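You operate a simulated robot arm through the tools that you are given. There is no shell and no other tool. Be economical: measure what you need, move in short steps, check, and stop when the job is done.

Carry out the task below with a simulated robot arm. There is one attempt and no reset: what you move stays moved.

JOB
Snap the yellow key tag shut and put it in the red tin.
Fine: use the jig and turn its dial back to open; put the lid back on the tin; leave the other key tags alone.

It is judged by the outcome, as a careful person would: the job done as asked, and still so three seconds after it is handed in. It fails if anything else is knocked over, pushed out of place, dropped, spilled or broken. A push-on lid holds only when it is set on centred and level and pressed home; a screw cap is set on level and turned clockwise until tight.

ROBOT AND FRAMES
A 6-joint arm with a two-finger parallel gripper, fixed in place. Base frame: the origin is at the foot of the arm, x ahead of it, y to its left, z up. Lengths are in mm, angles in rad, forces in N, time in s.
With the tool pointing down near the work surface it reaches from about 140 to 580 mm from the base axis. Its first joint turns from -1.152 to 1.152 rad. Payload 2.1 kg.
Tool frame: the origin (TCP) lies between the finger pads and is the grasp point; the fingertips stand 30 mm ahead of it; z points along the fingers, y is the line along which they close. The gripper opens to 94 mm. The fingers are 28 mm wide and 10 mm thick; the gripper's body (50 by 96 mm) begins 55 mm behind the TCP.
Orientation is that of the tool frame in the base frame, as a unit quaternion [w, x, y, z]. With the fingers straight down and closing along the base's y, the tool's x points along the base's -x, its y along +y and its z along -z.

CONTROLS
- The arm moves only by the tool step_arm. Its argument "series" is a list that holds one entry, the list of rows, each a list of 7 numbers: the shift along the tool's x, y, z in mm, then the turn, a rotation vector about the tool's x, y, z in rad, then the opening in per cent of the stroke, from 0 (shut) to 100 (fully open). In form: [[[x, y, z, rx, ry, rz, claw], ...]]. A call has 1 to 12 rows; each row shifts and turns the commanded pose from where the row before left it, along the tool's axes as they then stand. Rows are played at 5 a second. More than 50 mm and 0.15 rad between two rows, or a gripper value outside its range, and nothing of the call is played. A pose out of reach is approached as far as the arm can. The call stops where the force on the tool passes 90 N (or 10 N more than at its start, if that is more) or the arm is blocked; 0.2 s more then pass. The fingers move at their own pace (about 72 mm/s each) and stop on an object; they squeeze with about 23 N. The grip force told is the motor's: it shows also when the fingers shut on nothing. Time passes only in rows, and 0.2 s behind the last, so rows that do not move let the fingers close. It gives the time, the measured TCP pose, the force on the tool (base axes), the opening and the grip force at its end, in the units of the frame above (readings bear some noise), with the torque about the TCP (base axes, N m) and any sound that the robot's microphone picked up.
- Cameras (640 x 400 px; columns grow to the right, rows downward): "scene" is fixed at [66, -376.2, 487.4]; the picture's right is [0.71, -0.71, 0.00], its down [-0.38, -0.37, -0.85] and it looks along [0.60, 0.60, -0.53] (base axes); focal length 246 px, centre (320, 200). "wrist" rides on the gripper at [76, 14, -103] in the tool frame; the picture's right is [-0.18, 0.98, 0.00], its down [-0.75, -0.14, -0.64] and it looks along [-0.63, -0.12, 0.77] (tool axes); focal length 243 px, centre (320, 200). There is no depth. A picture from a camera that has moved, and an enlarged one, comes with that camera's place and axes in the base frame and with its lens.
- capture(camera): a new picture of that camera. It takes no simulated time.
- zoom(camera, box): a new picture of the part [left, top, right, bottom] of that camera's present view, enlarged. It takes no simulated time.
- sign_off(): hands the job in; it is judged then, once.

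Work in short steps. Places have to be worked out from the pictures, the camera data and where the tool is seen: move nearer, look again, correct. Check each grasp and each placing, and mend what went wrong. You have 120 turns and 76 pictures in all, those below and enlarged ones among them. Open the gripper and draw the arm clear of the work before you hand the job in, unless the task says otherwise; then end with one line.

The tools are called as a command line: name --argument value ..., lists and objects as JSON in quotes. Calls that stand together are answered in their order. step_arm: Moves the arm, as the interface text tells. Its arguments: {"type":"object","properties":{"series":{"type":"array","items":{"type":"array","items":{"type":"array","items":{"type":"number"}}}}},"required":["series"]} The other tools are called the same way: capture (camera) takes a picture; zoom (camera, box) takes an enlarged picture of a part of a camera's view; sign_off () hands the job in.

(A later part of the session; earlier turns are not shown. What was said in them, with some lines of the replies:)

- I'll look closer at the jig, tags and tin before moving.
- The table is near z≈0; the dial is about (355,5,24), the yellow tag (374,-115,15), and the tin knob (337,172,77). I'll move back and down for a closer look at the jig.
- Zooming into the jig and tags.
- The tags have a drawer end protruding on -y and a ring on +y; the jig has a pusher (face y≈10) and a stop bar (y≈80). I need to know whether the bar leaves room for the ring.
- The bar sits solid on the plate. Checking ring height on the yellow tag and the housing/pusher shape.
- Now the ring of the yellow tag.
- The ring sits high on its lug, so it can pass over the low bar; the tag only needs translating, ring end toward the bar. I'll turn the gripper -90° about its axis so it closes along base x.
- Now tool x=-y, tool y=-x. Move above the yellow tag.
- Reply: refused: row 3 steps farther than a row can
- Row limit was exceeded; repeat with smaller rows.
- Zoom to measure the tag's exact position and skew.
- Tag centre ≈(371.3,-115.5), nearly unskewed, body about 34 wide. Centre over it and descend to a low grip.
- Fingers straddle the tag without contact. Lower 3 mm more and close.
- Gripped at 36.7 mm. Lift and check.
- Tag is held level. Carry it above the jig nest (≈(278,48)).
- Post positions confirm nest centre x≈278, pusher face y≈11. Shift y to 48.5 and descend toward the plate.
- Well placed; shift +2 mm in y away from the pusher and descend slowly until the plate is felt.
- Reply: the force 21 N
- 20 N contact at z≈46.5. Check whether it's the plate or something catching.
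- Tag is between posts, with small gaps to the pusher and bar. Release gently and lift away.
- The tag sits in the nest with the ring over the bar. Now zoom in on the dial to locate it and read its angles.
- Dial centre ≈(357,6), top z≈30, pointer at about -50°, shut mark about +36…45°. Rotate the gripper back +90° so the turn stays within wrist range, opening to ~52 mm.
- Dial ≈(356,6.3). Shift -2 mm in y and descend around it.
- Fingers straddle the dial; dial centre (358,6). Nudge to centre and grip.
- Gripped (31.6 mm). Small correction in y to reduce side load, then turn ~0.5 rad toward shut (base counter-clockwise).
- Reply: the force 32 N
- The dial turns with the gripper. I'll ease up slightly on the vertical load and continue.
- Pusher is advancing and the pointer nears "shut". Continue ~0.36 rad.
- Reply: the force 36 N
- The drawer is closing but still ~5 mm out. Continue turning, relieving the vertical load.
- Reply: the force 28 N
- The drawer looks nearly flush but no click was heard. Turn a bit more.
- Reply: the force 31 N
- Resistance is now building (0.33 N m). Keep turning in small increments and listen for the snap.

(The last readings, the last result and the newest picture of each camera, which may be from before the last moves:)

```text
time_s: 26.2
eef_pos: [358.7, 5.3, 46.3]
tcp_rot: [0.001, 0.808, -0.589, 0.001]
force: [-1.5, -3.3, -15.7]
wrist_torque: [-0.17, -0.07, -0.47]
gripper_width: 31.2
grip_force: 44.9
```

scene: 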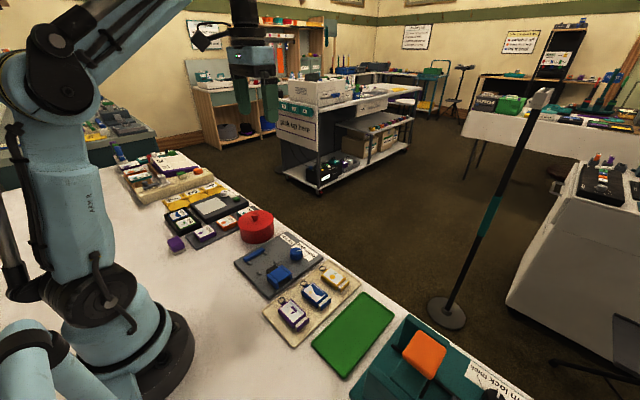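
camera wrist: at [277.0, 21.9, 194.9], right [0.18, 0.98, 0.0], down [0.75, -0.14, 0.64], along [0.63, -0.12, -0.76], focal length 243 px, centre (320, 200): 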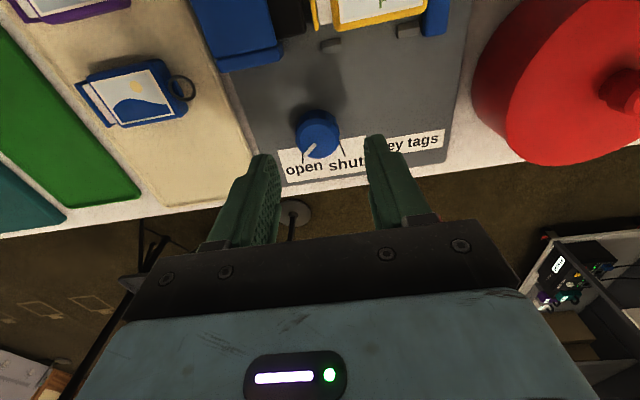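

zoom --camera "scene" --box '[250, 235, 310, 285]'

zoom --camera "wrist" --box '[240, 60, 460, 250]'

```text
8.00 times, centred on (280, 260) of scene
camera zoom: at [66.1, -376.2, 487.4], right [0.71, -0.71, 0.0], down [-0.38, -0.37, -0.85], along [0.6, 0.6, -0.53], focal length 1964 px, centre (640, -280)
```

zoom: 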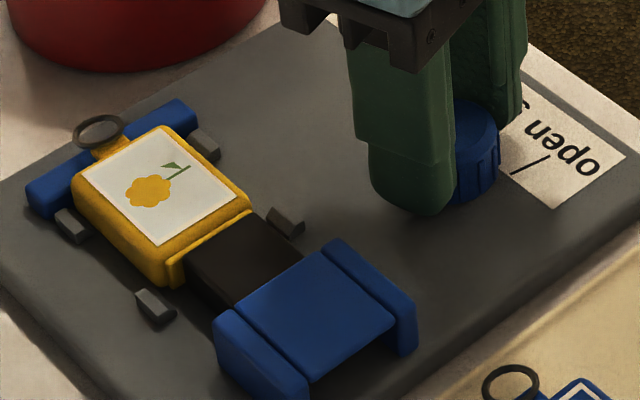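

```text
2.11 times, centred on (350, 155) of wrist
camera zoom: at [365.2, -71.3, 150.3], right [-0.99, -0.12, 0.0], down [-0.1, 0.76, 0.64], along [-0.08, 0.64, -0.77], focal length 511 px, centre (257, 295)
```

zoom: 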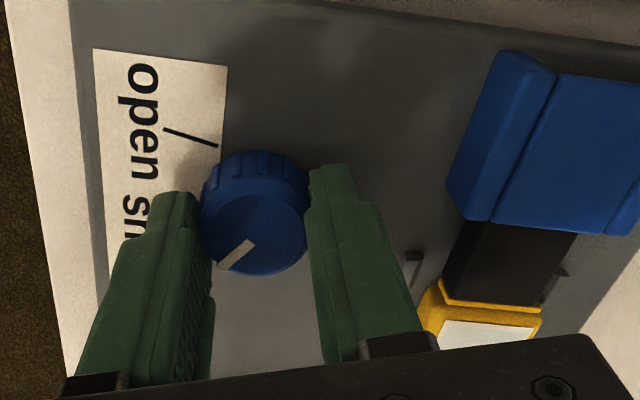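

Pusher hasn't moved in the last step; the mechanism is loaded. One more push.

step_arm --series '[[[0, 0, 0, 0, 0, -0.08, 10], [0, 0, 0, 0, 0, -0.08, 10], [0, 0, 0, 0, 0, 0, 10], [0, 0, 0, 0, 0, 0, 10]]]'

zoom --camera "scene" --box '[262, 255, 286, 275]'

zoom --camera "wrist" --box '[240, 60, 460, 250]'

```text
time_s: 27.2
eef_pos: [357.9, 5.3, 48.3]
tcp_rot: [0.0, 0.852, -0.523, 0.001]
force: [-5.6, 1.1, 1.2]
wrist_torque: [0.18, 0.27, -0.63]
gripper_width: 31.0
grip_force: 44.7
```

```text
16.00 times, centred on (274, 265) of scene
camera zoom: at [66.0, -376.2, 487.4], right [0.71, -0.71, 0.0], down [-0.38, -0.37, -0.85], along [0.6, 0.6, -0.53], focal length 3928 px, centre (1056, -840)
```

zoom: 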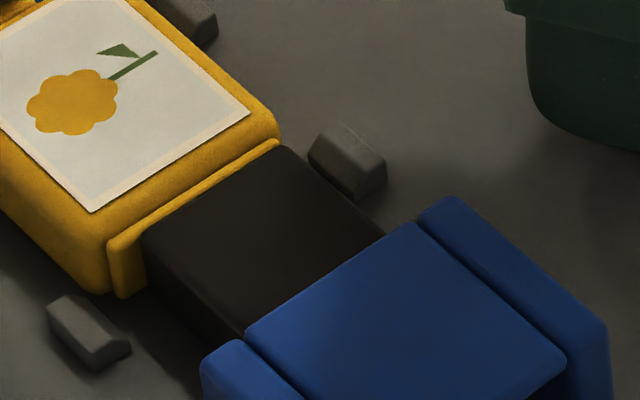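

```text
2.11 times, centred on (350, 155) of wrist
camera zoom: at [377.2, -68.7, 150.7], right [-0.96, -0.28, 0.0], down [-0.22, 0.74, 0.64], along [-0.18, 0.62, -0.77], focal length 511 px, centre (257, 295)
```

zoom: 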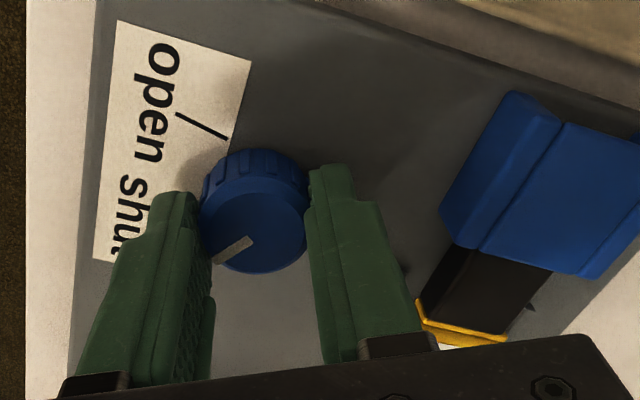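

Drawer flush and the dial is at its stop (slipping in the fingers). Now turn it back toward open.

step_arm --series '[[[0, 0, 0, 0, 0, 0.13, 15], [0, 0, 0, 0, 0, 0.13, 15], [0, 0, 0, 0, 0, 0.13, 15], [0, 0, 0, 0, 0, 0.13, 15], [0, 0, 0, 0, 0, 0.13, 15], [0, 0, 0, 0, 0, 0.13, 15], [0, 0, 0, 0, 0, 0.13, 15], [0, 0, 0, 0, 0, 0.13, 15], [0, 0, 0, 0, 0, 0.13, 15], [0, 0, 0, 0, 0, 0.13, 15], [0, 0, 0, 0, 0, 0, 15]]]'

zoom --camera "scene" --box '[250, 225, 320, 285]'

```text
time_s: 29.6
eef_pos: [357.9, 4.0, 47.0]
tcp_rot: [0.001, -0.361, 0.933, -0.001]
force: [5.8, 3.4, -5.5]
wrist_torque: [-0.19, 0.29, -0.02]
gripper_width: 31.5
grip_force: 45.1
```

```text
6.67 times, centred on (285, 255) of scene
camera zoom: at [66.0, -376.2, 487.4], right [0.71, -0.71, 0.0], down [-0.38, -0.37, -0.85], along [0.6, 0.6, -0.53], focal length 1636 px, centre (553, -167)
```

zoom: 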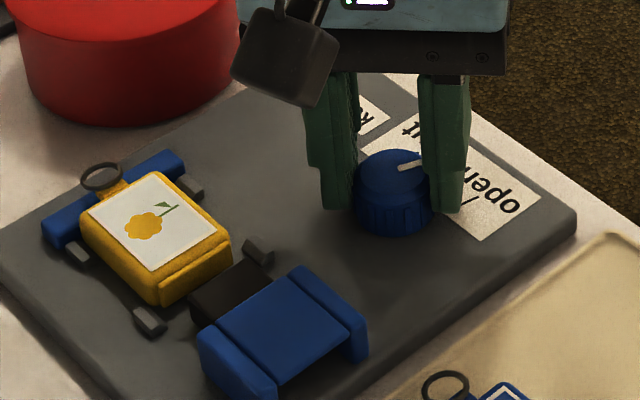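

The tag stays shut and the pusher has withdrawn. Continue turning until the open stop.

step_arm --series '[[[0, 0, 0, 0, 0, 0.12, 15], [0, 0, 0, 0, 0, 0.12, 15], [0, 0, 0, 0, 0, 0.1, 15], [0, 0, 0, 0, 0, 0.1, 15], [0, 0, 0, 0, 0, 0, 15]]]'

zoom --camera "wrist" --box '[240, 60, 460, 250]'

```text
time_s: 30.8
eef_pos: [358.9, 4.9, 48.1]
tcp_rot: [0.002, -0.149, 0.989, -0.001]
force: [16.6, 0.4, 4.7]
wrist_torque: [-0.1, 0.19, -0.02]
gripper_width: 31.4
grip_force: 44.7
```

```text
2.11 times, centred on (350, 155) of wrist
camera zoom: at [278.9, -3.4, 150.3], right [-0.11, 0.99, 0.0], down [0.76, 0.09, 0.65], along [0.64, 0.07, -0.76], focal length 511 px, centre (257, 295)
```

zoom: 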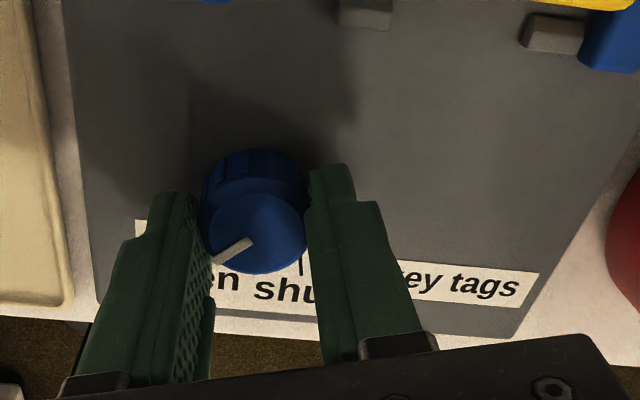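

Pointer is back almost at its original direction; turn a bit more to feel the stop.

step_arm --series '[[[0, 0, 0, 0, 0, 0.05, 15], [0, 0, 0, 0, 0, 0.05, 15], [0, 0, 0, 0, 0, 0, 15]]]'

```text
time_s: 31.6
eef_pos: [358.7, 5.0, 48.9]
tcp_rot: [0.003, -0.099, 0.995, -0.001]
force: [14.1, -3.5, 20.5]
wrist_torque: [0.08, -0.23, 0.38]
gripper_width: 31.1
grip_force: 44.4
```

Torque rose to 0.38 N m: open stop reached. Release and lift.

step_arm --series '[[[0, 0, 0, 0, 0, 0, 45], [0, 0, 0, 0, 0, 0, 57], [0, 0, 0, 0, 0, 0, 57], [0, 0, -20, 0, 0, 0, 57], [0, 0, -30, 0, 0, 0, 57], [0, 0, -30, 0, 0, 0, 57], [0, 0, -20, 0, 0, 0, 57]]]'

zoom --camera "scene" --box '[230, 195, 330, 285]'

capture --camera "wrist"

```text
time_s: 33.2
eef_pos: [357.2, 4.9, 148.3]
tcp_rot: [0.001, -0.1, 0.995, -0.001]
force: [0.5, 0.0, 0.9]
wrist_torque: [0.03, 0.0, 0.01]
gripper_width: 53.5
grip_force: 0.0
```

```text
4.44 times, centred on (280, 240) of scene
camera zoom: at [66.0, -376.2, 487.4], right [0.71, -0.71, 0.0], down [-0.38, -0.37, -0.85], along [0.6, 0.6, -0.53], focal length 1091 px, centre (498, 22)
```

zoom: 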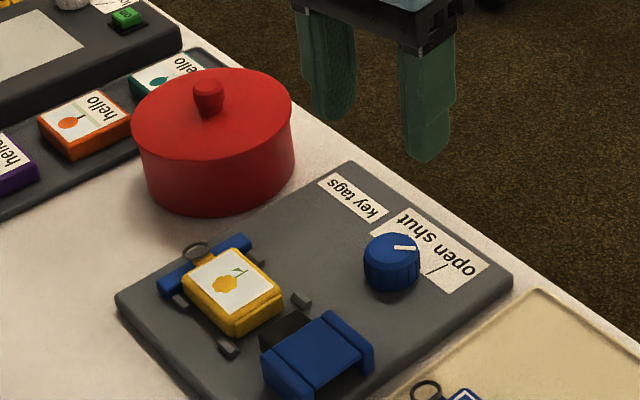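

```text
24 pictures are left
camera wrist: at [277.3, 4.4, 251.1], right [-0.01, 1.0, 0.0], down [0.76, 0.01, 0.64], along [0.64, 0.01, -0.76], focal length 243 px, centre (320, 200)
```

wrist: 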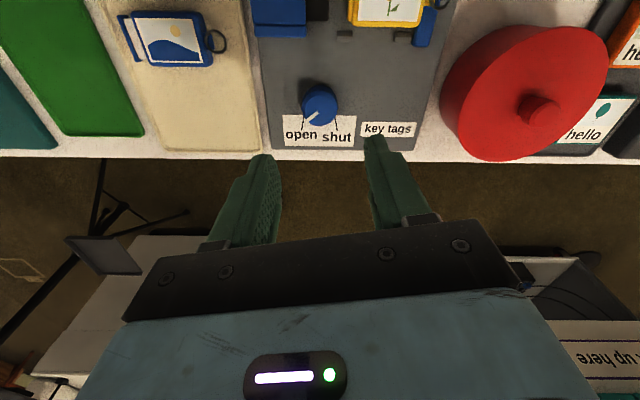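

Dial is back at open, tag shut. Next the tin lid: knob ≈(339,174), mid-height z≈63. Rotate to -90° again and move above the tin.

step_arm --series '[[[0, 0, 0, 0, 0, -0.1371, 57], [0, 0, 0, 0, 0, -0.1371, 57], [0, 0, 0, 0, 0, -0.1371, 57], [0, 0, 0, 0, 0, -0.1371, 57], [0, 0, 0, 0, 0, -0.1371, 57], [0, 0, 0, 0, 0, -0.1371, 57], [0, 0, 0, 0, 0, -0.1371, 57], [0, 0, 0, 0, 0, -0.1371, 57], [0, 0, 0, 0, 0, -0.1371, 57], [0, 0, 0, 0, 0, -0.1371, 57]]]'

step_arm --series '[[[-42, 4.5, 0, 0, 0, 0, 57], [-42, 4.5, 0, 0, 0, 0, 57], [-42, 4.5, 0, 0, 0, 0, 57], [-43, 4.5, 0, 0, 0, 0, 57], [0, 0, 0, 0, 0, 0, 57]]]'

capture --camera "wrist"

zoom --camera "scene" --box '[205, 155, 325, 255]'

```text
time_s: 35.4
eef_pos: [358.4, 6.3, 146.9]
tcp_rot: [-0.002, 0.708, -0.706, 0.001]
force: [0.1, 0.5, 0.1]
wrist_torque: [0.0, 0.04, 0.03]
gripper_width: 53.7
grip_force: 0.1
```

```text
time_s: 36.6
eef_pos: [340.3, 177.5, 147.9]
tcp_rot: [0.001, -0.706, 0.708, -0.002]
force: [0.8, 0.5, -0.1]
wrist_torque: [0.02, -0.01, -0.03]
gripper_width: 53.5
grip_force: 0.1
```

```text
23 pictures are left
camera wrist: at [323.3, 100.3, 250.8], right [-0.98, 0.18, 0.0], down [0.14, 0.75, 0.64], along [0.12, 0.63, -0.77], focal length 243 px, centre (320, 200)
```

wrist: 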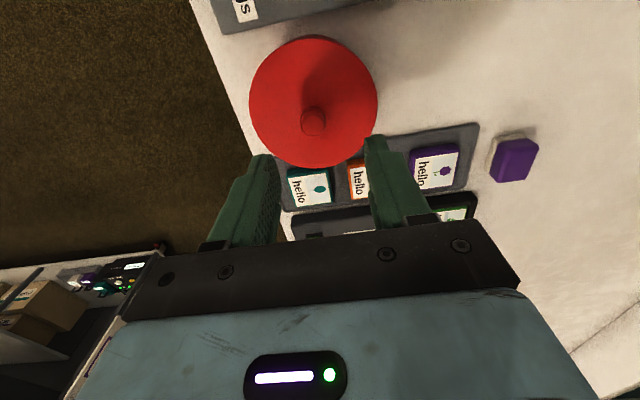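

```text
4.00 times, centred on (265, 205) of scene
camera zoom: at [66.0, -376.2, 487.4], right [0.71, -0.71, 0.0], down [-0.38, -0.37, -0.85], along [0.6, 0.6, -0.53], focal length 982 px, centre (540, 180)
```

zoom: 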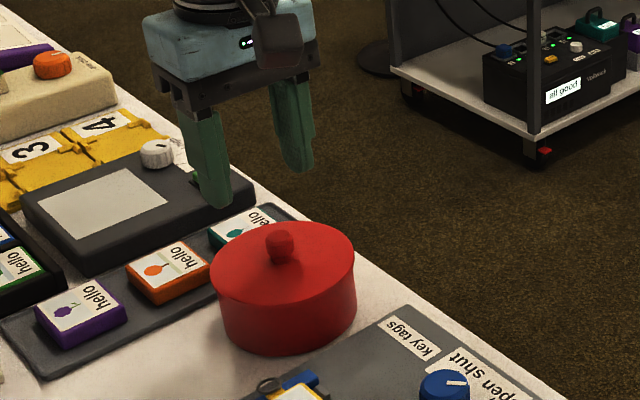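

Knob ≈(340,169), top z≈77, lid diameter ≈102. Shift back 8 mm and descend around the knob.

step_arm --series '[[[8, 0, 15, 0, 0, 0, 57], [0, 0, 20, 0, 0, 0, 57], [0, 0, 15, 0, 0, 0, 57], [0, 0, 0, 0, 0, 0, 57]]]'

zoom --camera "wrist" --box '[230, 80, 430, 240]'

zoom --camera "scene" --box '[225, 175, 305, 245]'

```text
time_s: 37.6
eef_pos: [340.8, 168.4, 97.9]
tcp_rot: [-0.001, 0.708, -0.707, 0.001]
force: [0.4, -0.5, 0.1]
wrist_torque: [-0.02, -0.01, -0.03]
gripper_width: 53.5
grip_force: 0.1
```

```text
2.50 times, centred on (330, 160) of wrist
camera zoom: at [323.3, 90.7, 200.6], right [-0.98, 0.18, 0.0], down [0.14, 0.75, 0.64], along [0.12, 0.63, -0.77], focal length 606 px, centre (295, 300)
```

zoom: 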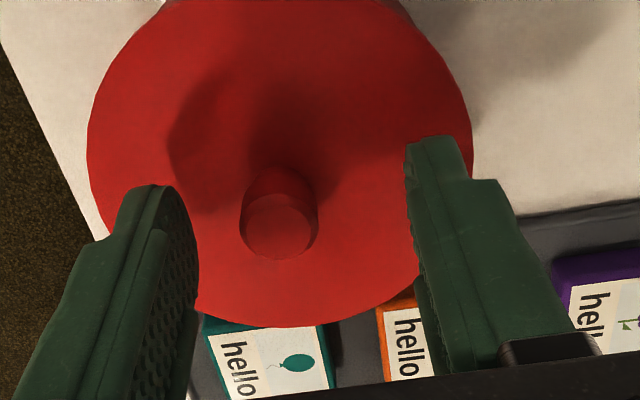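

```text
5.71 times, centred on (265, 210) of scene
camera zoom: at [66.0, -376.2, 487.4], right [0.71, -0.71, 0.0], down [-0.38, -0.37, -0.85], along [0.6, 0.6, -0.53], focal length 1403 px, centre (634, 143)
```

zoom: 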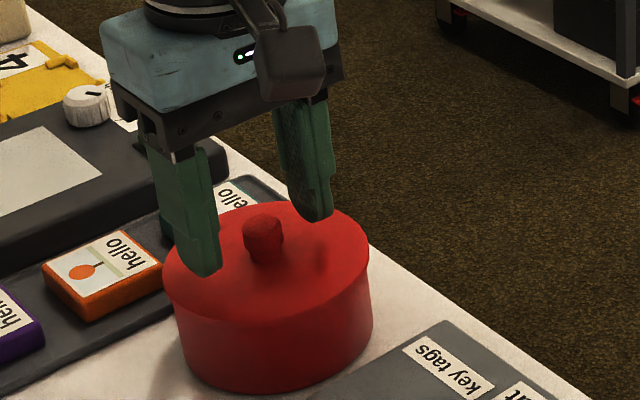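

Centred on the knob. Lower 5 mm and grip.

step_arm --series '[[[0, -0.5, 5, 0, 0, 0, 57], [0, 0, 0, 0, 0, 0, 30], [0, 0, 0, 0, 0, 0, 5], [0, 0, 0, 0, 0, 0, 0], [0, 0, 0, 0, 0, 0, 0], [0, 0, 0, 0, 0, 0, 0]]]'

```text
time_s: 39.0
eef_pos: [340.3, 167.8, 92.9]
tcp_rot: [-0.002, 0.708, -0.706, 0.001]
force: [3.2, 0.6, 1.9]
wrist_torque: [0.0, -0.04, -0.01]
gripper_width: 18.1
grip_force: 22.2
heard: snap
```

Knob gripped (18 mm); a snap was heard, possibly the lid. Lift slowly.

step_arm --series '[[[0, 0, -3, 0, 0, 0, 0], [0, 0, -4, 0, 0, 0, 0], [0, 0, -8, 0, 0, 0, 0], [0, 0, -15, 0, 0, 0, 0], [0, 0, 0, 0, 0, 0, 0]]]'

zoom --camera "scene" --box '[205, 165, 325, 285]'

```text
time_s: 40.2
eef_pos: [340.4, 166.7, 122.6]
tcp_rot: [-0.001, 0.708, -0.706, 0.001]
force: [0.2, 0.8, -0.3]
wrist_torque: [-0.01, 0.0, 0.0]
gripper_width: 18.1
grip_force: 22.9
```

```text
3.33 times, centred on (265, 225) of scene
camera zoom: at [66.0, -376.2, 487.4], right [0.71, -0.71, 0.0], down [-0.38, -0.37, -0.85], along [0.6, 0.6, -0.53], focal length 818 px, centre (503, 117)
```

zoom: 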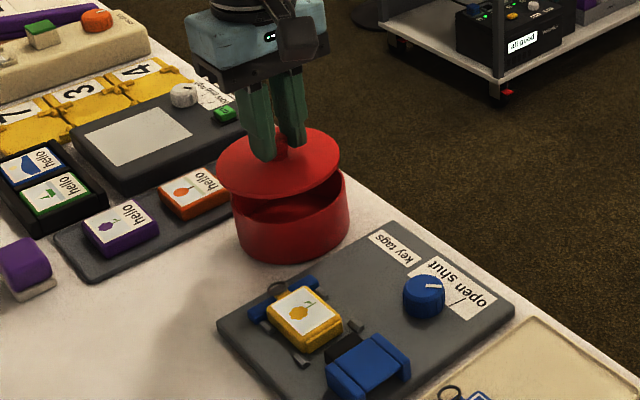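

Lid is off. Raise and carry it to free table at about (195,165).

step_arm --series '[[[0, 0, -25, 0, 0, 0, 0], [0, 36, 0, 0, 0, 0, 0], [0, 36, 0, 0, 0, 0, 0], [0, 36, 0, 0, 0, 0, 0], [0, 37, 0, 0, 0, 0, 0], [0, 0, 30, 0, 0, 0, 0], [0, 0, 30, 0, 0, 0, 0], [0, 0, 10, 0, 0, 0, 0], [0, 0, 0, 0, 0, 0, 0]]]'

zoom --camera "scene" --box '[165, 165, 325, 295]'

```text
time_s: 42.2
eef_pos: [194.4, 166.2, 76.6]
tcp_rot: [-0.001, 0.708, -0.706, 0.001]
force: [0.0, -0.4, 0.2]
wrist_torque: [0.04, -0.03, -0.02]
gripper_width: 17.9
grip_force: 23.2
```

```text
3.08 times, centred on (245, 230) of scene
camera zoom: at [66.0, -376.2, 487.4], right [0.71, -0.71, 0.0], down [-0.38, -0.37, -0.85], along [0.6, 0.6, -0.53], focal length 755 px, centre (551, 108)
```

zoom: 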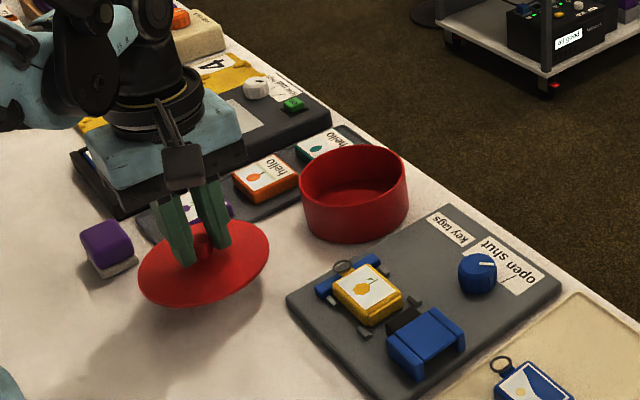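

Lower the lid carefully onto the table (nudging 5 mm away from the tray).

step_arm --series '[[[5, 0, 15, 0, 0, 0, 0], [0, 0, 8, 0, 0, 0, 0], [0, 0, 4, 0, 0, 0, 0], [0, 0, 0, 0, 0, 0, 0]]]'

zoom --camera "scene" --box '[175, 215, 275, 295]'

```text
time_s: 43.2
eef_pos: [195.3, 161.1, 48.2]
tcp_rot: [-0.001, 0.708, -0.707, 0.001]
force: [0.6, 0.7, -0.8]
wrist_torque: [-0.04, 0.03, 0.02]
gripper_width: 18.2
grip_force: 23.1
```

```text
5.00 times, centred on (225, 255) of scene
camera zoom: at [66.0, -376.2, 487.4], right [0.71, -0.71, 0.0], down [-0.38, -0.37, -0.85], along [0.6, 0.6, -0.53], focal length 1227 px, centre (795, -75)
```

zoom: 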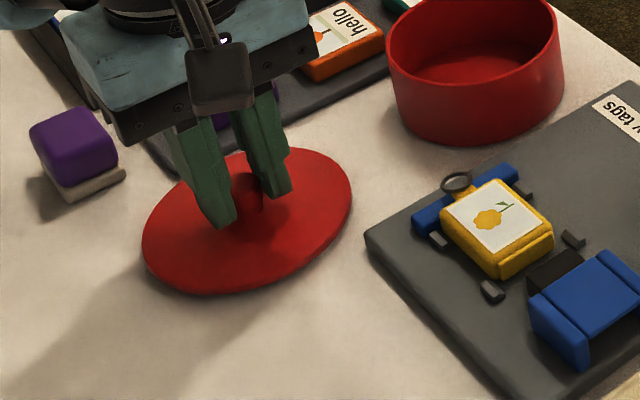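

Still a little above the table; continue in small steps until contact.

step_arm --series '[[[0, 0, 2, 0, 0, 0, 0], [0, 0, 2, 0, 0, 0, 0], [0, 0, 0, 0, 0, 0, 0]]]'

```text
time_s: 44.0
eef_pos: [194.9, 161.6, 45.5]
tcp_rot: [-0.001, 0.708, -0.707, 0.001]
force: [-1.4, 0.3, 25.7]
wrist_torque: [0.16, 0.06, 0.0]
gripper_width: 18.0
grip_force: 23.4
```

Lid rests on the table. Release, rise and move over the tag in the jig.

step_arm --series '[[[0, 0, -0.5, 0, 0, 0, 30], [0, 0, 0, 0, 0, 0, 52], [0, 0, 0, 0, 0, 0, 52], [0, 0, -25, 0, 0, 0, 52], [0, 0, -30, 0, 0, 0, 52], [0, 0, -25, 0, 0, 0, 52], [28, -21, 0, 0, 0, 0, 52], [28, -21, 0, 0, 0, 0, 52], [28, -21, 0, 0, 0, 0, 52], [28, -21, 0, 0, 0, 0, 52], [0, 0, 0, 0, 0, 0, 52]]]'

capture --camera "wrist"

```text
time_s: 46.4
eef_pos: [278.5, 49.3, 125.2]
tcp_rot: [-0.001, 0.708, -0.706, 0.001]
force: [0.5, 0.2, -0.2]
wrist_torque: [-0.02, 0.04, 0.0]
gripper_width: 48.6
grip_force: 0.0
```

```text
16 pictures are left
camera wrist: at [262.0, -26.3, 229.0], right [-0.98, 0.18, 0.0], down [0.14, 0.75, 0.64], along [0.12, 0.63, -0.77], focal length 243 px, centre (320, 200)
```

wrist: 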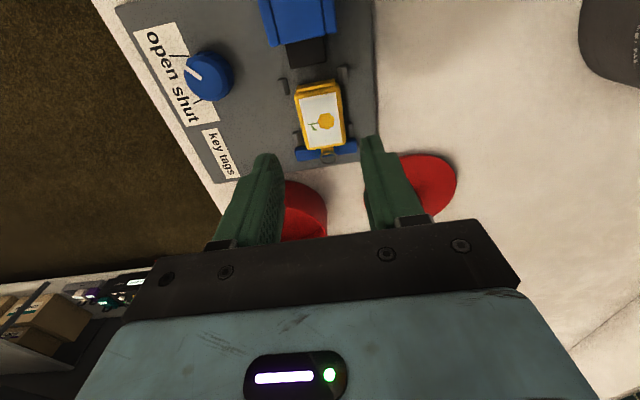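

The tag is shut and aligned. Descend between the posts and grip.

step_arm --series '[[[0.8, 0, 25, 0, 0, 0, 52], [0, 0, 25, 0, 0, 0, 52], [0, 0, 20, 0, 0, 0, 52], [0, 0, 7, 0, 0, 0, 52], [0, 0, 0, 0, 0, 0, 52], [0, 0, 0, 0, 0, 0, 35], [0, 0, 0, 0, 0, 0, 20], [0, 0, 0, 0, 0, 0, 20], [0, 0, 0, 0, 0, 0, 20]]]'

```text
time_s: 48.4
eef_pos: [278.8, 50.0, 50.4]
tcp_rot: [-0.001, 0.708, -0.706, 0.001]
force: [0.0, 0.7, -0.4]
wrist_torque: [-0.01, 0.02, 0.0]
gripper_width: 36.9
grip_force: 22.9
```

Gripped at 36.9 mm. Lift and verify it's shut.

step_arm --series '[[[0, 0, -8, 0, 0, 0, 20], [0, 0, -20, 0, 0, 0, 20], [0, 0, -30, 0, 0, 0, 20], [0, 0, -35, 0, 0, 0, 20], [0, 0, 0, 0, 0, 0, 20]]]'

zoom --camera "wrist" --box '[240, 80, 420, 240]'

```text
time_s: 49.6
eef_pos: [278.7, 48.7, 143.9]
tcp_rot: [-0.001, 0.707, -0.707, 0.001]
force: [0.0, -0.9, -0.4]
wrist_torque: [-0.01, -0.03, 0.04]
gripper_width: 36.9
grip_force: 23.1
```

```text
2.50 times, centred on (330, 160) of wrist
camera zoom: at [262.2, -27.6, 245.9], right [-0.98, 0.18, 0.0], down [0.14, 0.75, 0.64], along [0.12, 0.63, -0.77], focal length 606 px, centre (295, 300)
```

zoom: 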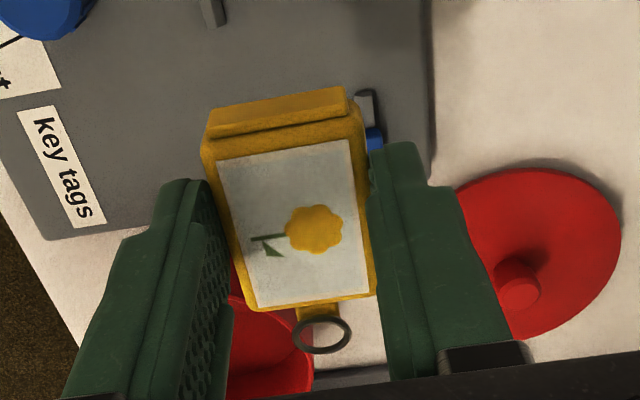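

The tag is shut. Carry it over the tin, offsetting so tag plus ring are centred (TCP ≈(340,153)).

step_arm --series '[[[-35, -20.5, 0, 0, 0, 0, 20], [-35, -20.5, 0, 0, 0, 0, 20], [-35, -20.3, 0, 0, 0, 0, 20], [0, 0, 30, 0, 0, 0, 20], [0, 0, 0, 0, 0, 0, 20]]]'

capture --camera "wrist"

zoom --camera "scene" --box '[215, 165, 315, 245]'

```text
time_s: 50.8
eef_pos: [339.5, 155.2, 113.0]
tcp_rot: [-0.001, 0.707, -0.707, 0.002]
force: [0.8, -0.5, -0.8]
wrist_torque: [0.0, -0.02, -0.02]
gripper_width: 36.7
grip_force: 23.3
```

```text
14 pictures are left
camera wrist: at [323.1, 78.0, 215.6], right [-0.98, 0.18, 0.0], down [0.14, 0.75, 0.64], along [0.12, 0.63, -0.77], focal length 243 px, centre (320, 200)
```

wrist: 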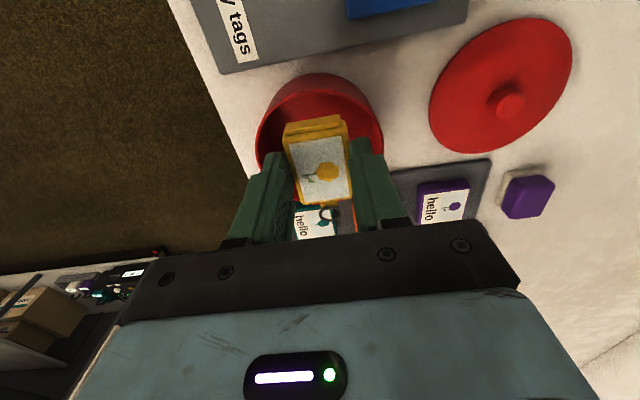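

```text
5.00 times, centred on (265, 205) of scene
camera zoom: at [66.0, -376.2, 487.4], right [0.71, -0.71, 0.0], down [-0.38, -0.37, -0.85], along [0.6, 0.6, -0.53], focal length 1227 px, centre (595, 175)
```

zoom: 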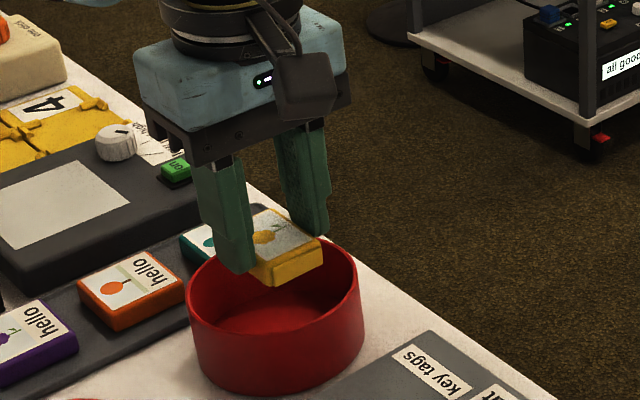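

Tag extents relative to TCP are about -26…+49, so it's centred in the tin at this position. Lower into the tin.

step_arm --series '[[[1, 0, 20, 0, 0, 0, 20], [0, 0, 20, 0, 0, 0, 20], [0, 0, 15, 0, 0, 0, 20], [0, 0, 6, 0, 0, 0, 20], [0, 0, 0, 0, 0, 0, 20]]]'

zoom --camera "wrist" --box '[230, 60, 410, 240]'

```text
time_s: 52.0
eef_pos: [341.4, 151.4, 51.4]
tcp_rot: [-0.001, 0.708, -0.706, 0.002]
force: [-0.1, 1.1, -0.1]
wrist_torque: [0.03, -0.02, 0.01]
gripper_width: 36.9
grip_force: 22.9
```

```text
2.22 times, centred on (320, 150) of wrist
camera zoom: at [323.9, 76.2, 154.5], right [-0.98, 0.18, 0.0], down [0.14, 0.75, 0.64], along [0.12, 0.63, -0.77], focal length 539 px, centre (320, 311)
```

zoom: 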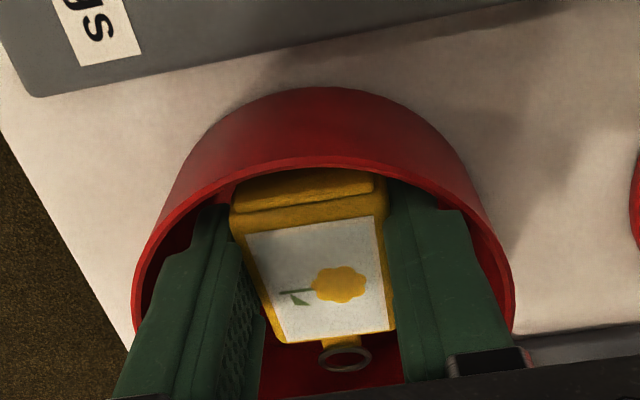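

Inside cleanly. Lower further until it touches the floor.

step_arm --series '[[[-2, 0, 3, 0, 0, 0, 20], [0, 0, 2.5, 0, 0, 0, 20], [0, 0, 2, 0, 0, 0, 20], [0, 0, 0, 0, 0, 0, 20]]]'

```text
time_s: 52.8
eef_pos: [340.2, 154.5, 48.6]
tcp_rot: [0.003, 0.708, -0.706, 0.001]
force: [2.5, -0.2, 33.0]
wrist_torque: [-0.5, 1.07, 0.09]
gripper_width: 37.3
grip_force: 22.6
stopped in row 3: the force on the tool passed its limit at 104 N (the readings are from after the stop); the commanded pose is now the measured one
```

Strong contact at z≈48.6 — inspect before releasing.

zoom --camera "wrist" --box '[230, 60, 410, 240]'

zoom --camera "scene" --box '[215, 165, 315, 245]'

```text
2.22 times, centred on (320, 150) of wrist
camera zoom: at [324.4, 78.3, 151.8], right [-0.98, 0.18, 0.0], down [0.14, 0.76, 0.64], along [0.11, 0.63, -0.77], focal length 539 px, centre (320, 311)
```

zoom: 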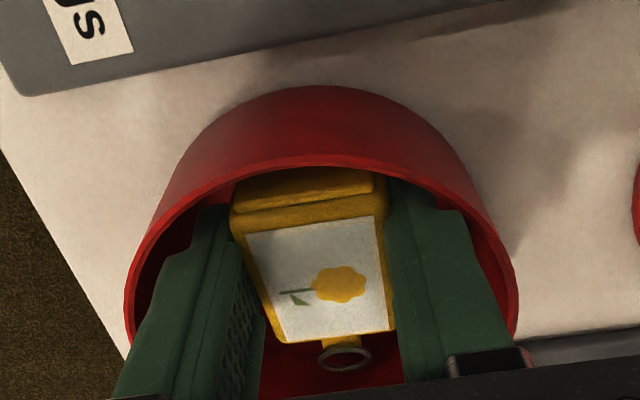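

```text
5.00 times, centred on (265, 205) of scene
camera zoom: at [65.9, -376.3, 487.4], right [0.71, -0.71, 0.0], down [-0.38, -0.37, -0.85], along [0.6, 0.6, -0.53], focal length 1227 px, centre (595, 175)
```

zoom: 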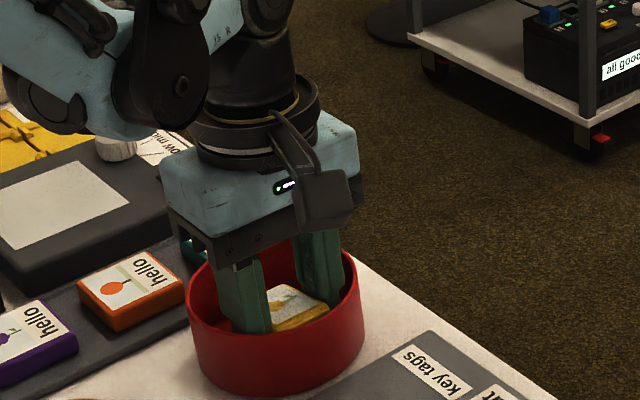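

The tag is on the tin floor with fingers clear of the wall. Release with a small opening and rise straight up.

step_arm --series '[[[0, 0, -0.5, 0, 0, 0, 42], [0, 0, 0, 0, 0, 0, 44], [0, 0, 0, 0, 0, 0, 44], [0, 0, -10, 0, 0, 0, 44], [0, 0, -25, 0, 0, 0, 44], [0, 0, -30, 0, 0, 0, 44], [0, 0, -10, 0, 0, 0, 44]]]'

capture --camera "wrist"

```text
time_s: 54.4
eef_pos: [340.6, 153.9, 122.5]
tcp_rot: [0.004, 0.707, -0.707, 0.001]
force: [-0.3, 0.0, 0.0]
wrist_torque: [0.01, 0.0, 0.02]
gripper_width: 41.4
grip_force: 0.0
```

```text
9 pictures are left
camera wrist: at [324.6, 78.7, 226.7], right [-0.98, 0.18, 0.0], down [0.14, 0.76, 0.64], along [0.12, 0.63, -0.77], focal length 243 px, centre (320, 200)
```

wrist: 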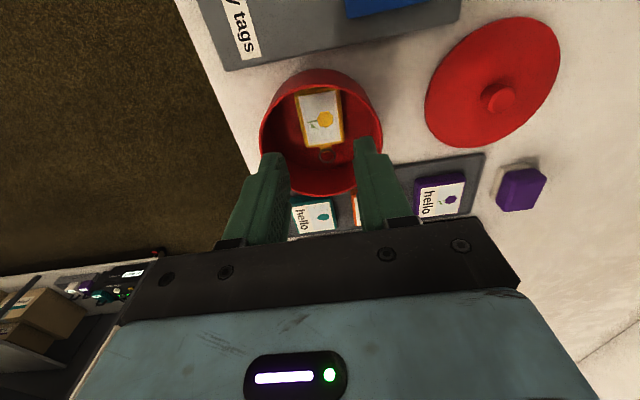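

The tag lies flat inside and the tin hasn't shifted. Level the tool slightly and return to the lid knob.

step_arm --series '[[[0, 0, 0, 0.004, -0.007, 0, 52], [-1.9, 36.4, 0, 0, 0, 0, 52], [-1.9, 36.4, 0, 0, 0, 0, 52], [-1.9, 36.4, 0, 0, 0, 0, 52], [-1.9, 36.4, 0, 0, 0, 0, 52], [0, 0, 25, 0, 0, 0, 52], [0, 0, 25, 0, 0, 0, 52], [0, 0, 15, 0, 0, 0, 52], [0, 0, 8, 0, 0, 0, 52], [0, 0, 0, 0, 0, 0, 52]]]'

zoom --camera "wrist" --box '[220, 80, 420, 240]'

```text
time_s: 56.5
eef_pos: [193.6, 161.6, 50.3]
tcp_rot: [0.0, 0.708, -0.707, -0.001]
force: [0.9, 0.3, 0.1]
wrist_torque: [-0.01, -0.02, 0.0]
gripper_width: 49.0
grip_force: 0.1
```

```text
2.50 times, centred on (320, 160) of wrist
camera zoom: at [178.1, 85.4, 152.2], right [-0.98, 0.18, 0.0], down [0.14, 0.75, 0.64], along [0.12, 0.63, -0.77], focal length 606 px, centre (320, 300)
```

zoom: 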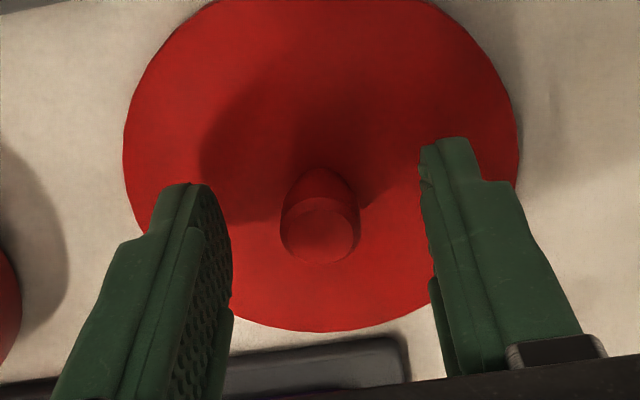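

Knob is centred between the fingers as before. Lower 4 mm and grip.

step_arm --series '[[[0, 0, 4, 0, 0, 0, 52], [0, 0, 0, 0, 0, 0, 30], [0, 0, 0, 0, 0, 0, 5], [0, 0, 0, 0, 0, 0, 0], [0, 0, 0, 0, 0, 0, 0], [0, 0, 0, 0, 0, 0, 0]]]'

step_arm --series '[[[0, 0, -10, 0, 0, 0, 0], [0, 0, -25, 0, 0, 0, 0], [0, 0, -30, 0, 0, 0, 0], [0, 0, -20, 0, 0, 0, 0], [0, 0, 0, 0, 0, 0, 0]]]'

```text
time_s: 58.0
eef_pos: [194.5, 162.5, 46.4]
tcp_rot: [-0.001, 0.707, -0.707, -0.001]
force: [-0.2, -0.2, 0.0]
wrist_torque: [-0.03, -0.02, -0.01]
gripper_width: 17.9
grip_force: 23.4
```

```text
time_s: 59.1
eef_pos: [194.3, 162.2, 130.6]
tcp_rot: [0.0, 0.708, -0.707, -0.001]
force: [0.8, -0.4, -0.5]
wrist_torque: [0.0, 0.0, 0.0]
gripper_width: 18.3
grip_force: 22.8
```

Lid is held. Carry it over the tin to the pose where it came off, hovering ~12 mm above.

step_arm --series '[[[-1.4, -36.5, 0, 0, 0, 0, 0], [-1.4, -36.5, 0, 0, 0, 0, 0], [-1.4, -36.5, 0, 0, 0, 0, 0], [-1.4, -36.5, 0, 0, 0, 0, 0], [0, 0, 15, 0, 0, 0, 0], [0, 0, 10, 0, 0, 0, 0], [0, 0, 0, 0, 0, 0, 0]]]'

zoom --camera "scene" --box '[225, 175, 305, 245]'

zoom --camera "wrist" --box '[220, 0, 420, 240]'

```text
time_s: 60.8
eef_pos: [340.4, 167.5, 105.5]
tcp_rot: [0.0, 0.708, -0.706, -0.001]
force: [-0.1, 0.0, -0.6]
wrist_torque: [-0.02, -0.02, 0.01]
gripper_width: 18.3
grip_force: 22.9
```

```text
5.71 times, centred on (265, 210) of scene
camera zoom: at [66.0, -376.2, 487.4], right [0.71, -0.71, 0.0], down [-0.38, -0.37, -0.85], along [0.6, 0.6, -0.53], focal length 1403 px, centre (634, 143)
```

zoom: 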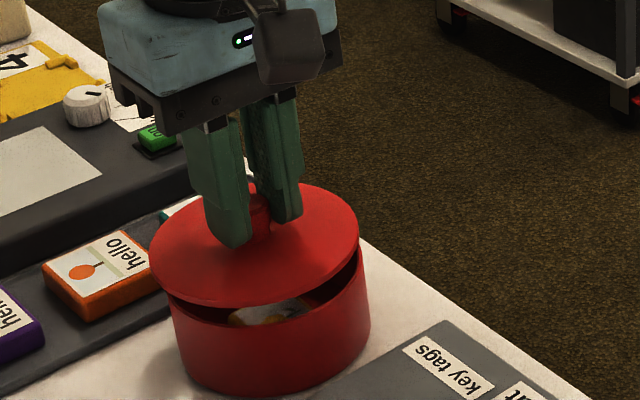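

```text
1.67 times, centred on (320, 120) of wrist
camera zoom: at [324.2, 91.1, 208.0], right [-0.98, 0.18, 0.0], down [0.14, 0.75, 0.64], along [0.12, 0.63, -0.77], focal length 404 px, centre (320, 333)
```

zoom: 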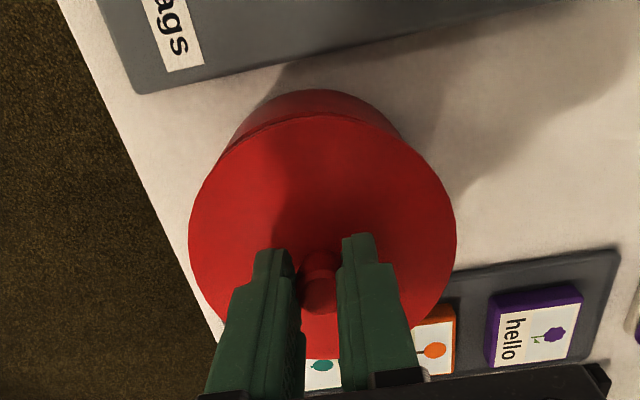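

Comparing lid and tin outlines in both views, the lid is about (-2.2,+2.2) mm off the tin axis. Correct that and lower to ~4 mm above.

step_arm --series '[[[2.2, -2.2, 0, 0, 0, 0, 0], [0, 0, 5, 0, 0, 0, 0], [0, 0, 2.5, 0, 0, 0, 0], [0, 0, 0, 0, 0, 0, 0]]]'

zoom --camera "scene" --box '[237, 200, 297, 245]'

```text
time_s: 61.8
eef_pos: [341.7, 165.7, 98.5]
tcp_rot: [0.001, -0.707, 0.707, 0.001]
force: [0.4, -0.2, 0.7]
wrist_torque: [-0.01, -0.02, -0.02]
gripper_width: 18.3
grip_force: 23.5
```

```text
8.89 times, centred on (267, 222) of scene
camera zoom: at [66.0, -376.2, 487.4], right [0.71, -0.71, 0.0], down [-0.38, -0.37, -0.85], along [0.6, 0.6, -0.53], focal length 2182 px, centre (791, 0)
```

zoom: 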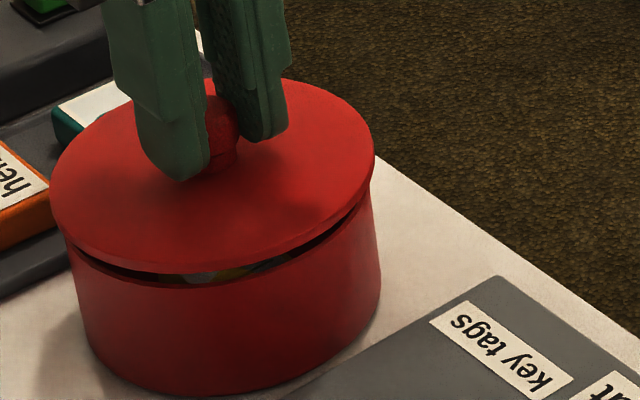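

Lid is now centred on the tin to within a fraction of a mm in this view. Lower and press gently.

step_arm --series '[[[0, 0, 2, 0, 0, 0, 0], [0, 0, 1.5, 0, 0, 0, 0], [0, 0, 1, 0, 0, 0, 0], [0, 0, 0, 0, 0, 0, 0]]]'

```text
time_s: 62.8
eef_pos: [342.4, 165.6, 93.8]
tcp_rot: [0.001, -0.707, 0.707, 0.0]
force: [-0.6, -0.4, 0.3]
wrist_torque: [0.02, 0.01, 0.03]
gripper_width: 18.3
grip_force: 23.2
```

No contact yet; continue pressing in 1 mm steps.

step_arm --series '[[[0, 0, 1, 0, 0, 0, 0], [0, 0, 1, 0, 0, 0, 0], [0, 0, 0, 0, 0, 0, 0]]]'

```text
time_s: 63.5
eef_pos: [343.4, 166.7, 92.7]
tcp_rot: [0.001, -0.707, 0.707, 0.002]
force: [-0.5, 0.6, 0.4]
wrist_torque: [-0.02, -0.01, 0.04]
gripper_width: 18.2
grip_force: 23.1
```

step_arm --series '[[[0, 0, 1, 0, 0, 0, 0], [0, 0, 1, 0, 0, 0, 0], [0, 0, 0, 0, 0, 0, 0]]]'

```text
time_s: 64.3
eef_pos: [342.0, 164.7, 89.1]
tcp_rot: [-0.001, 0.707, -0.707, 0.0]
force: [-0.2, -0.3, -0.1]
wrist_torque: [-0.02, 0.0, 0.01]
gripper_width: 18.1
grip_force: 23.0
```

I'm already below the expected height with no force; look before continuing.

zoom --camera "scene" --box '[237, 200, 297, 245]'

```text
8.89 times, centred on (267, 222) of scene
camera zoom: at [66.0, -376.2, 487.4], right [0.71, -0.71, 0.0], down [-0.38, -0.37, -0.85], along [0.6, 0.6, -0.53], focal length 2182 px, centre (791, 0)
```

zoom: 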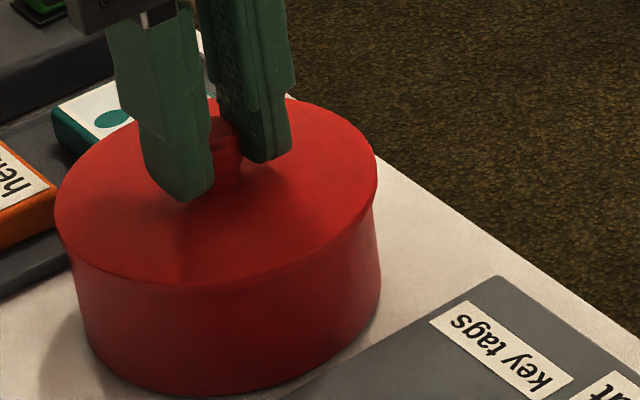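

Nearly seated. Keep pressing.

step_arm --series '[[[0, 0, 1, 0, 0, 0, 0], [0, 0, 1, 0, 0, 0, 0], [0, 0, 0, 0, 0, 0, 0]]]'

```text
time_s: 65.2
eef_pos: [342.6, 166.3, 88.6]
tcp_rot: [-0.002, 0.707, -0.707, -0.001]
force: [-5.2, 6.2, 27.2]
wrist_torque: [0.31, 0.13, 0.03]
gripper_width: 18.3
grip_force: 23.1
heard: snap
```

Snap heard with 27 N. Press slightly more to make sure it's home.

step_arm --series '[[[0, 0, 1, 0, 0, 0, 0], [0, 0, 0.7, 0, 0, 0, 0], [0, 0, 0, 0, 0, 0, 0]]]'

```text
time_s: 66.0
eef_pos: [342.7, 164.8, 85.8]
tcp_rot: [0.0, 0.707, -0.707, -0.001]
force: [-4.7, 5.3, 24.9]
wrist_torque: [0.27, 0.14, 0.0]
gripper_width: 18.2
grip_force: 23.2
```

Force plateaued (fingers slipping on the knob). Release, rise, and check the lid.

step_arm --series '[[[0, 0, 0, 0, 0, 0, 20], [0, 0, 0, 0, 0, 0, 40], [0, 0, 0, 0, 0, 0, 40], [0, 0, -15, 0, 0, 0, 40], [0, 0, -25, 0, 0, 0, 40], [0, 0, 0, 0, 0, 0, 0], [0, 0, 0, 0, 0, 0, 0], [0, 0, 0, 0, 0, 0, 0]]]'

zoom --camera "scene" --box '[237, 200, 297, 245]'

```text
time_s: 67.8
eef_pos: [343.6, 166.1, 127.5]
tcp_rot: [-0.001, 0.707, -0.707, -0.001]
force: [0.7, -0.5, -0.1]
wrist_torque: [0.0, 0.0, 0.03]
gripper_width: 0.0
grip_force: 22.7
```

```text
8.89 times, centred on (267, 222) of scene
camera zoom: at [66.0, -376.2, 487.4], right [0.71, -0.71, 0.0], down [-0.38, -0.37, -0.85], along [0.6, 0.6, -0.53], focal length 2182 px, centre (791, 0)
```

zoom: 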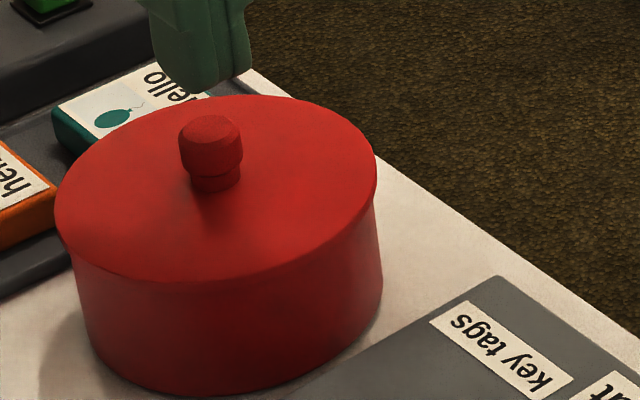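

Lid sits level and centred. As assurance, press straight down on the knob with closed fingertips.

step_arm --series '[[[0, 1, 14, 0, 0, 0, 0], [0, 0, 2, 0, 0, 0, 0], [0, 0, 2, 0, 0, 0, 0], [0, 0, 1, 0, 0, 0, 0], [0, 0, 0, 0, 0, 0, 0]]]'

```text
time_s: 69.0
eef_pos: [342.0, 165.8, 107.5]
tcp_rot: [-0.001, 0.708, -0.707, -0.001]
force: [0.3, 0.7, -0.3]
wrist_torque: [-0.01, -0.01, -0.02]
gripper_width: 0.2
grip_force: 23.0
```

step_arm --series '[[[0, 0, 1, 0, 0, 0, 0], [0, 0, 1, 0, 0, 0, 0], [0, 0, 1, 0, 0, 0, 0], [0, 0, 1, 0, 0, 0, 0], [0, 0, 0, 0, 0, 0, 0]]]'

```text
time_s: 70.2
eef_pos: [342.4, 165.1, 102.5]
tcp_rot: [0.0, -0.707, 0.707, 0.001]
force: [-0.2, 0.1, 12.5]
wrist_torque: [0.07, -0.02, -0.01]
gripper_width: 0.2
grip_force: 22.7
```

Contact with the knob top (12.5 N). Press a bit more.

step_arm --series '[[[0, 0, 0.8, 0, 0, 0, 0], [0, 0, 0.8, 0, 0, 0, 0], [0, 0, 0, 0, 0, 0, 0]]]'

```text
time_s: 71.0
eef_pos: [341.0, 165.5, 103.5]
tcp_rot: [-0.001, 0.707, -0.707, -0.001]
force: [-6.9, -2.6, 66.7]
wrist_torque: [0.3, 0.11, 0.04]
gripper_width: 0.1
grip_force: 23.3
```

The lid resists 67 N without moving: it's home. Retreat upward, open the gripper, and check the whole scene.

step_arm --series '[[[0, 0, -20, 0, 0, 0, 0], [0, 0, -40, 0, 0, 0, 0], [0, 0, -40, 0, 0, 0, 50], [0, 20, -40, 0, 0, 0, 80], [0, 30, -20, 0, 0, 0, 80], [0, 30, 0, 0, 0, 0, 80], [0, 0, 0, 0, 0, 0, 80]]]'

capture --camera "scene"

zoom --camera "scene" --box '[215, 190, 365, 315]'

```text
time_s: 72.5
eef_pos: [261.1, 166.4, 261.9]
tcp_rot: [0.001, -0.707, 0.707, 0.0]
force: [0.4, 0.2, 0.3]
wrist_torque: [0.04, 0.03, 0.02]
gripper_width: 75.2
grip_force: 0.1
```

```text
2 pictures are left
```

scene: 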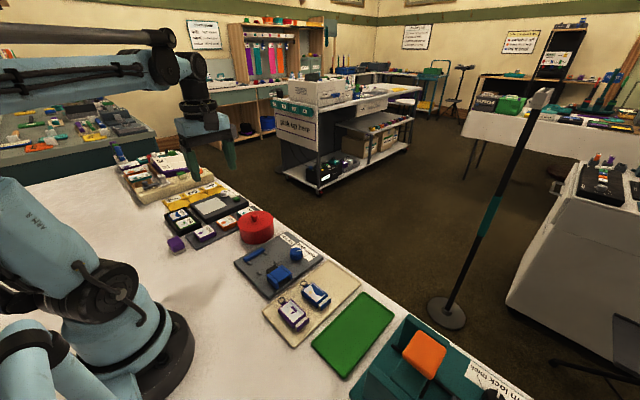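

```text
3.20 times, centred on (290, 252) of scene
camera zoom: at [66.0, -376.2, 487.4], right [0.71, -0.71, 0.0], down [-0.38, -0.37, -0.85], along [0.6, 0.6, -0.53], focal length 786 px, centre (416, 32)
```

zoom: 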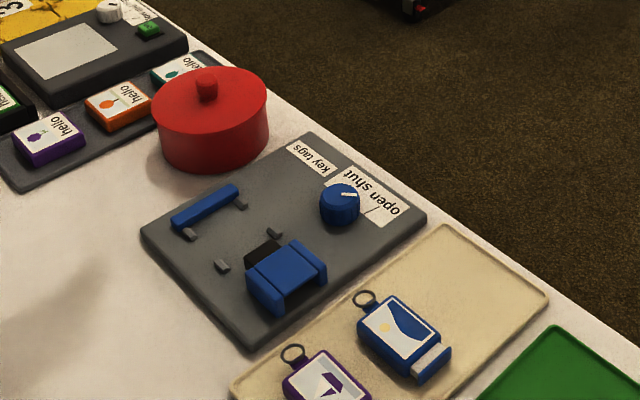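

Everything else is in place. One zoom to compare the dial pointer with its original open position.

zoom --camera "scene" --box '[230, 225, 330, 300]'

```text
5.33 times, centred on (280, 262) of scene
camera zoom: at [66.0, -376.2, 487.4], right [0.71, -0.71, 0.0], down [-0.38, -0.37, -0.85], along [0.6, 0.6, -0.53], focal length 1309 px, centre (533, -133)
```

zoom: 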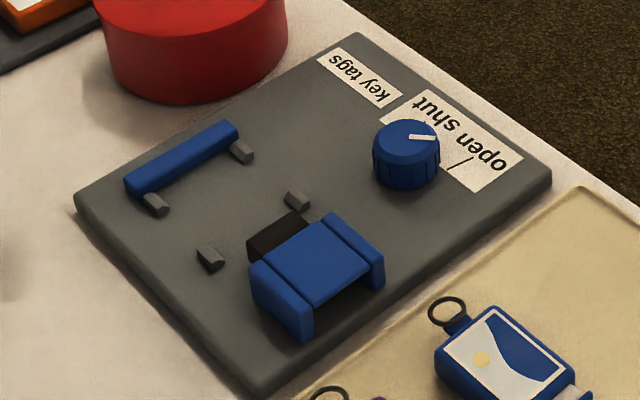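

The dial pointer and pusher match their original open state, the lid is home, and the arm is clear. Handing in.

sign_off

```text
The job is handed in.
```

The yellow key tag is snapped shut and in the red tin with the lid pressed home, the jig's dial is back at open, and the other key tags were left alone.
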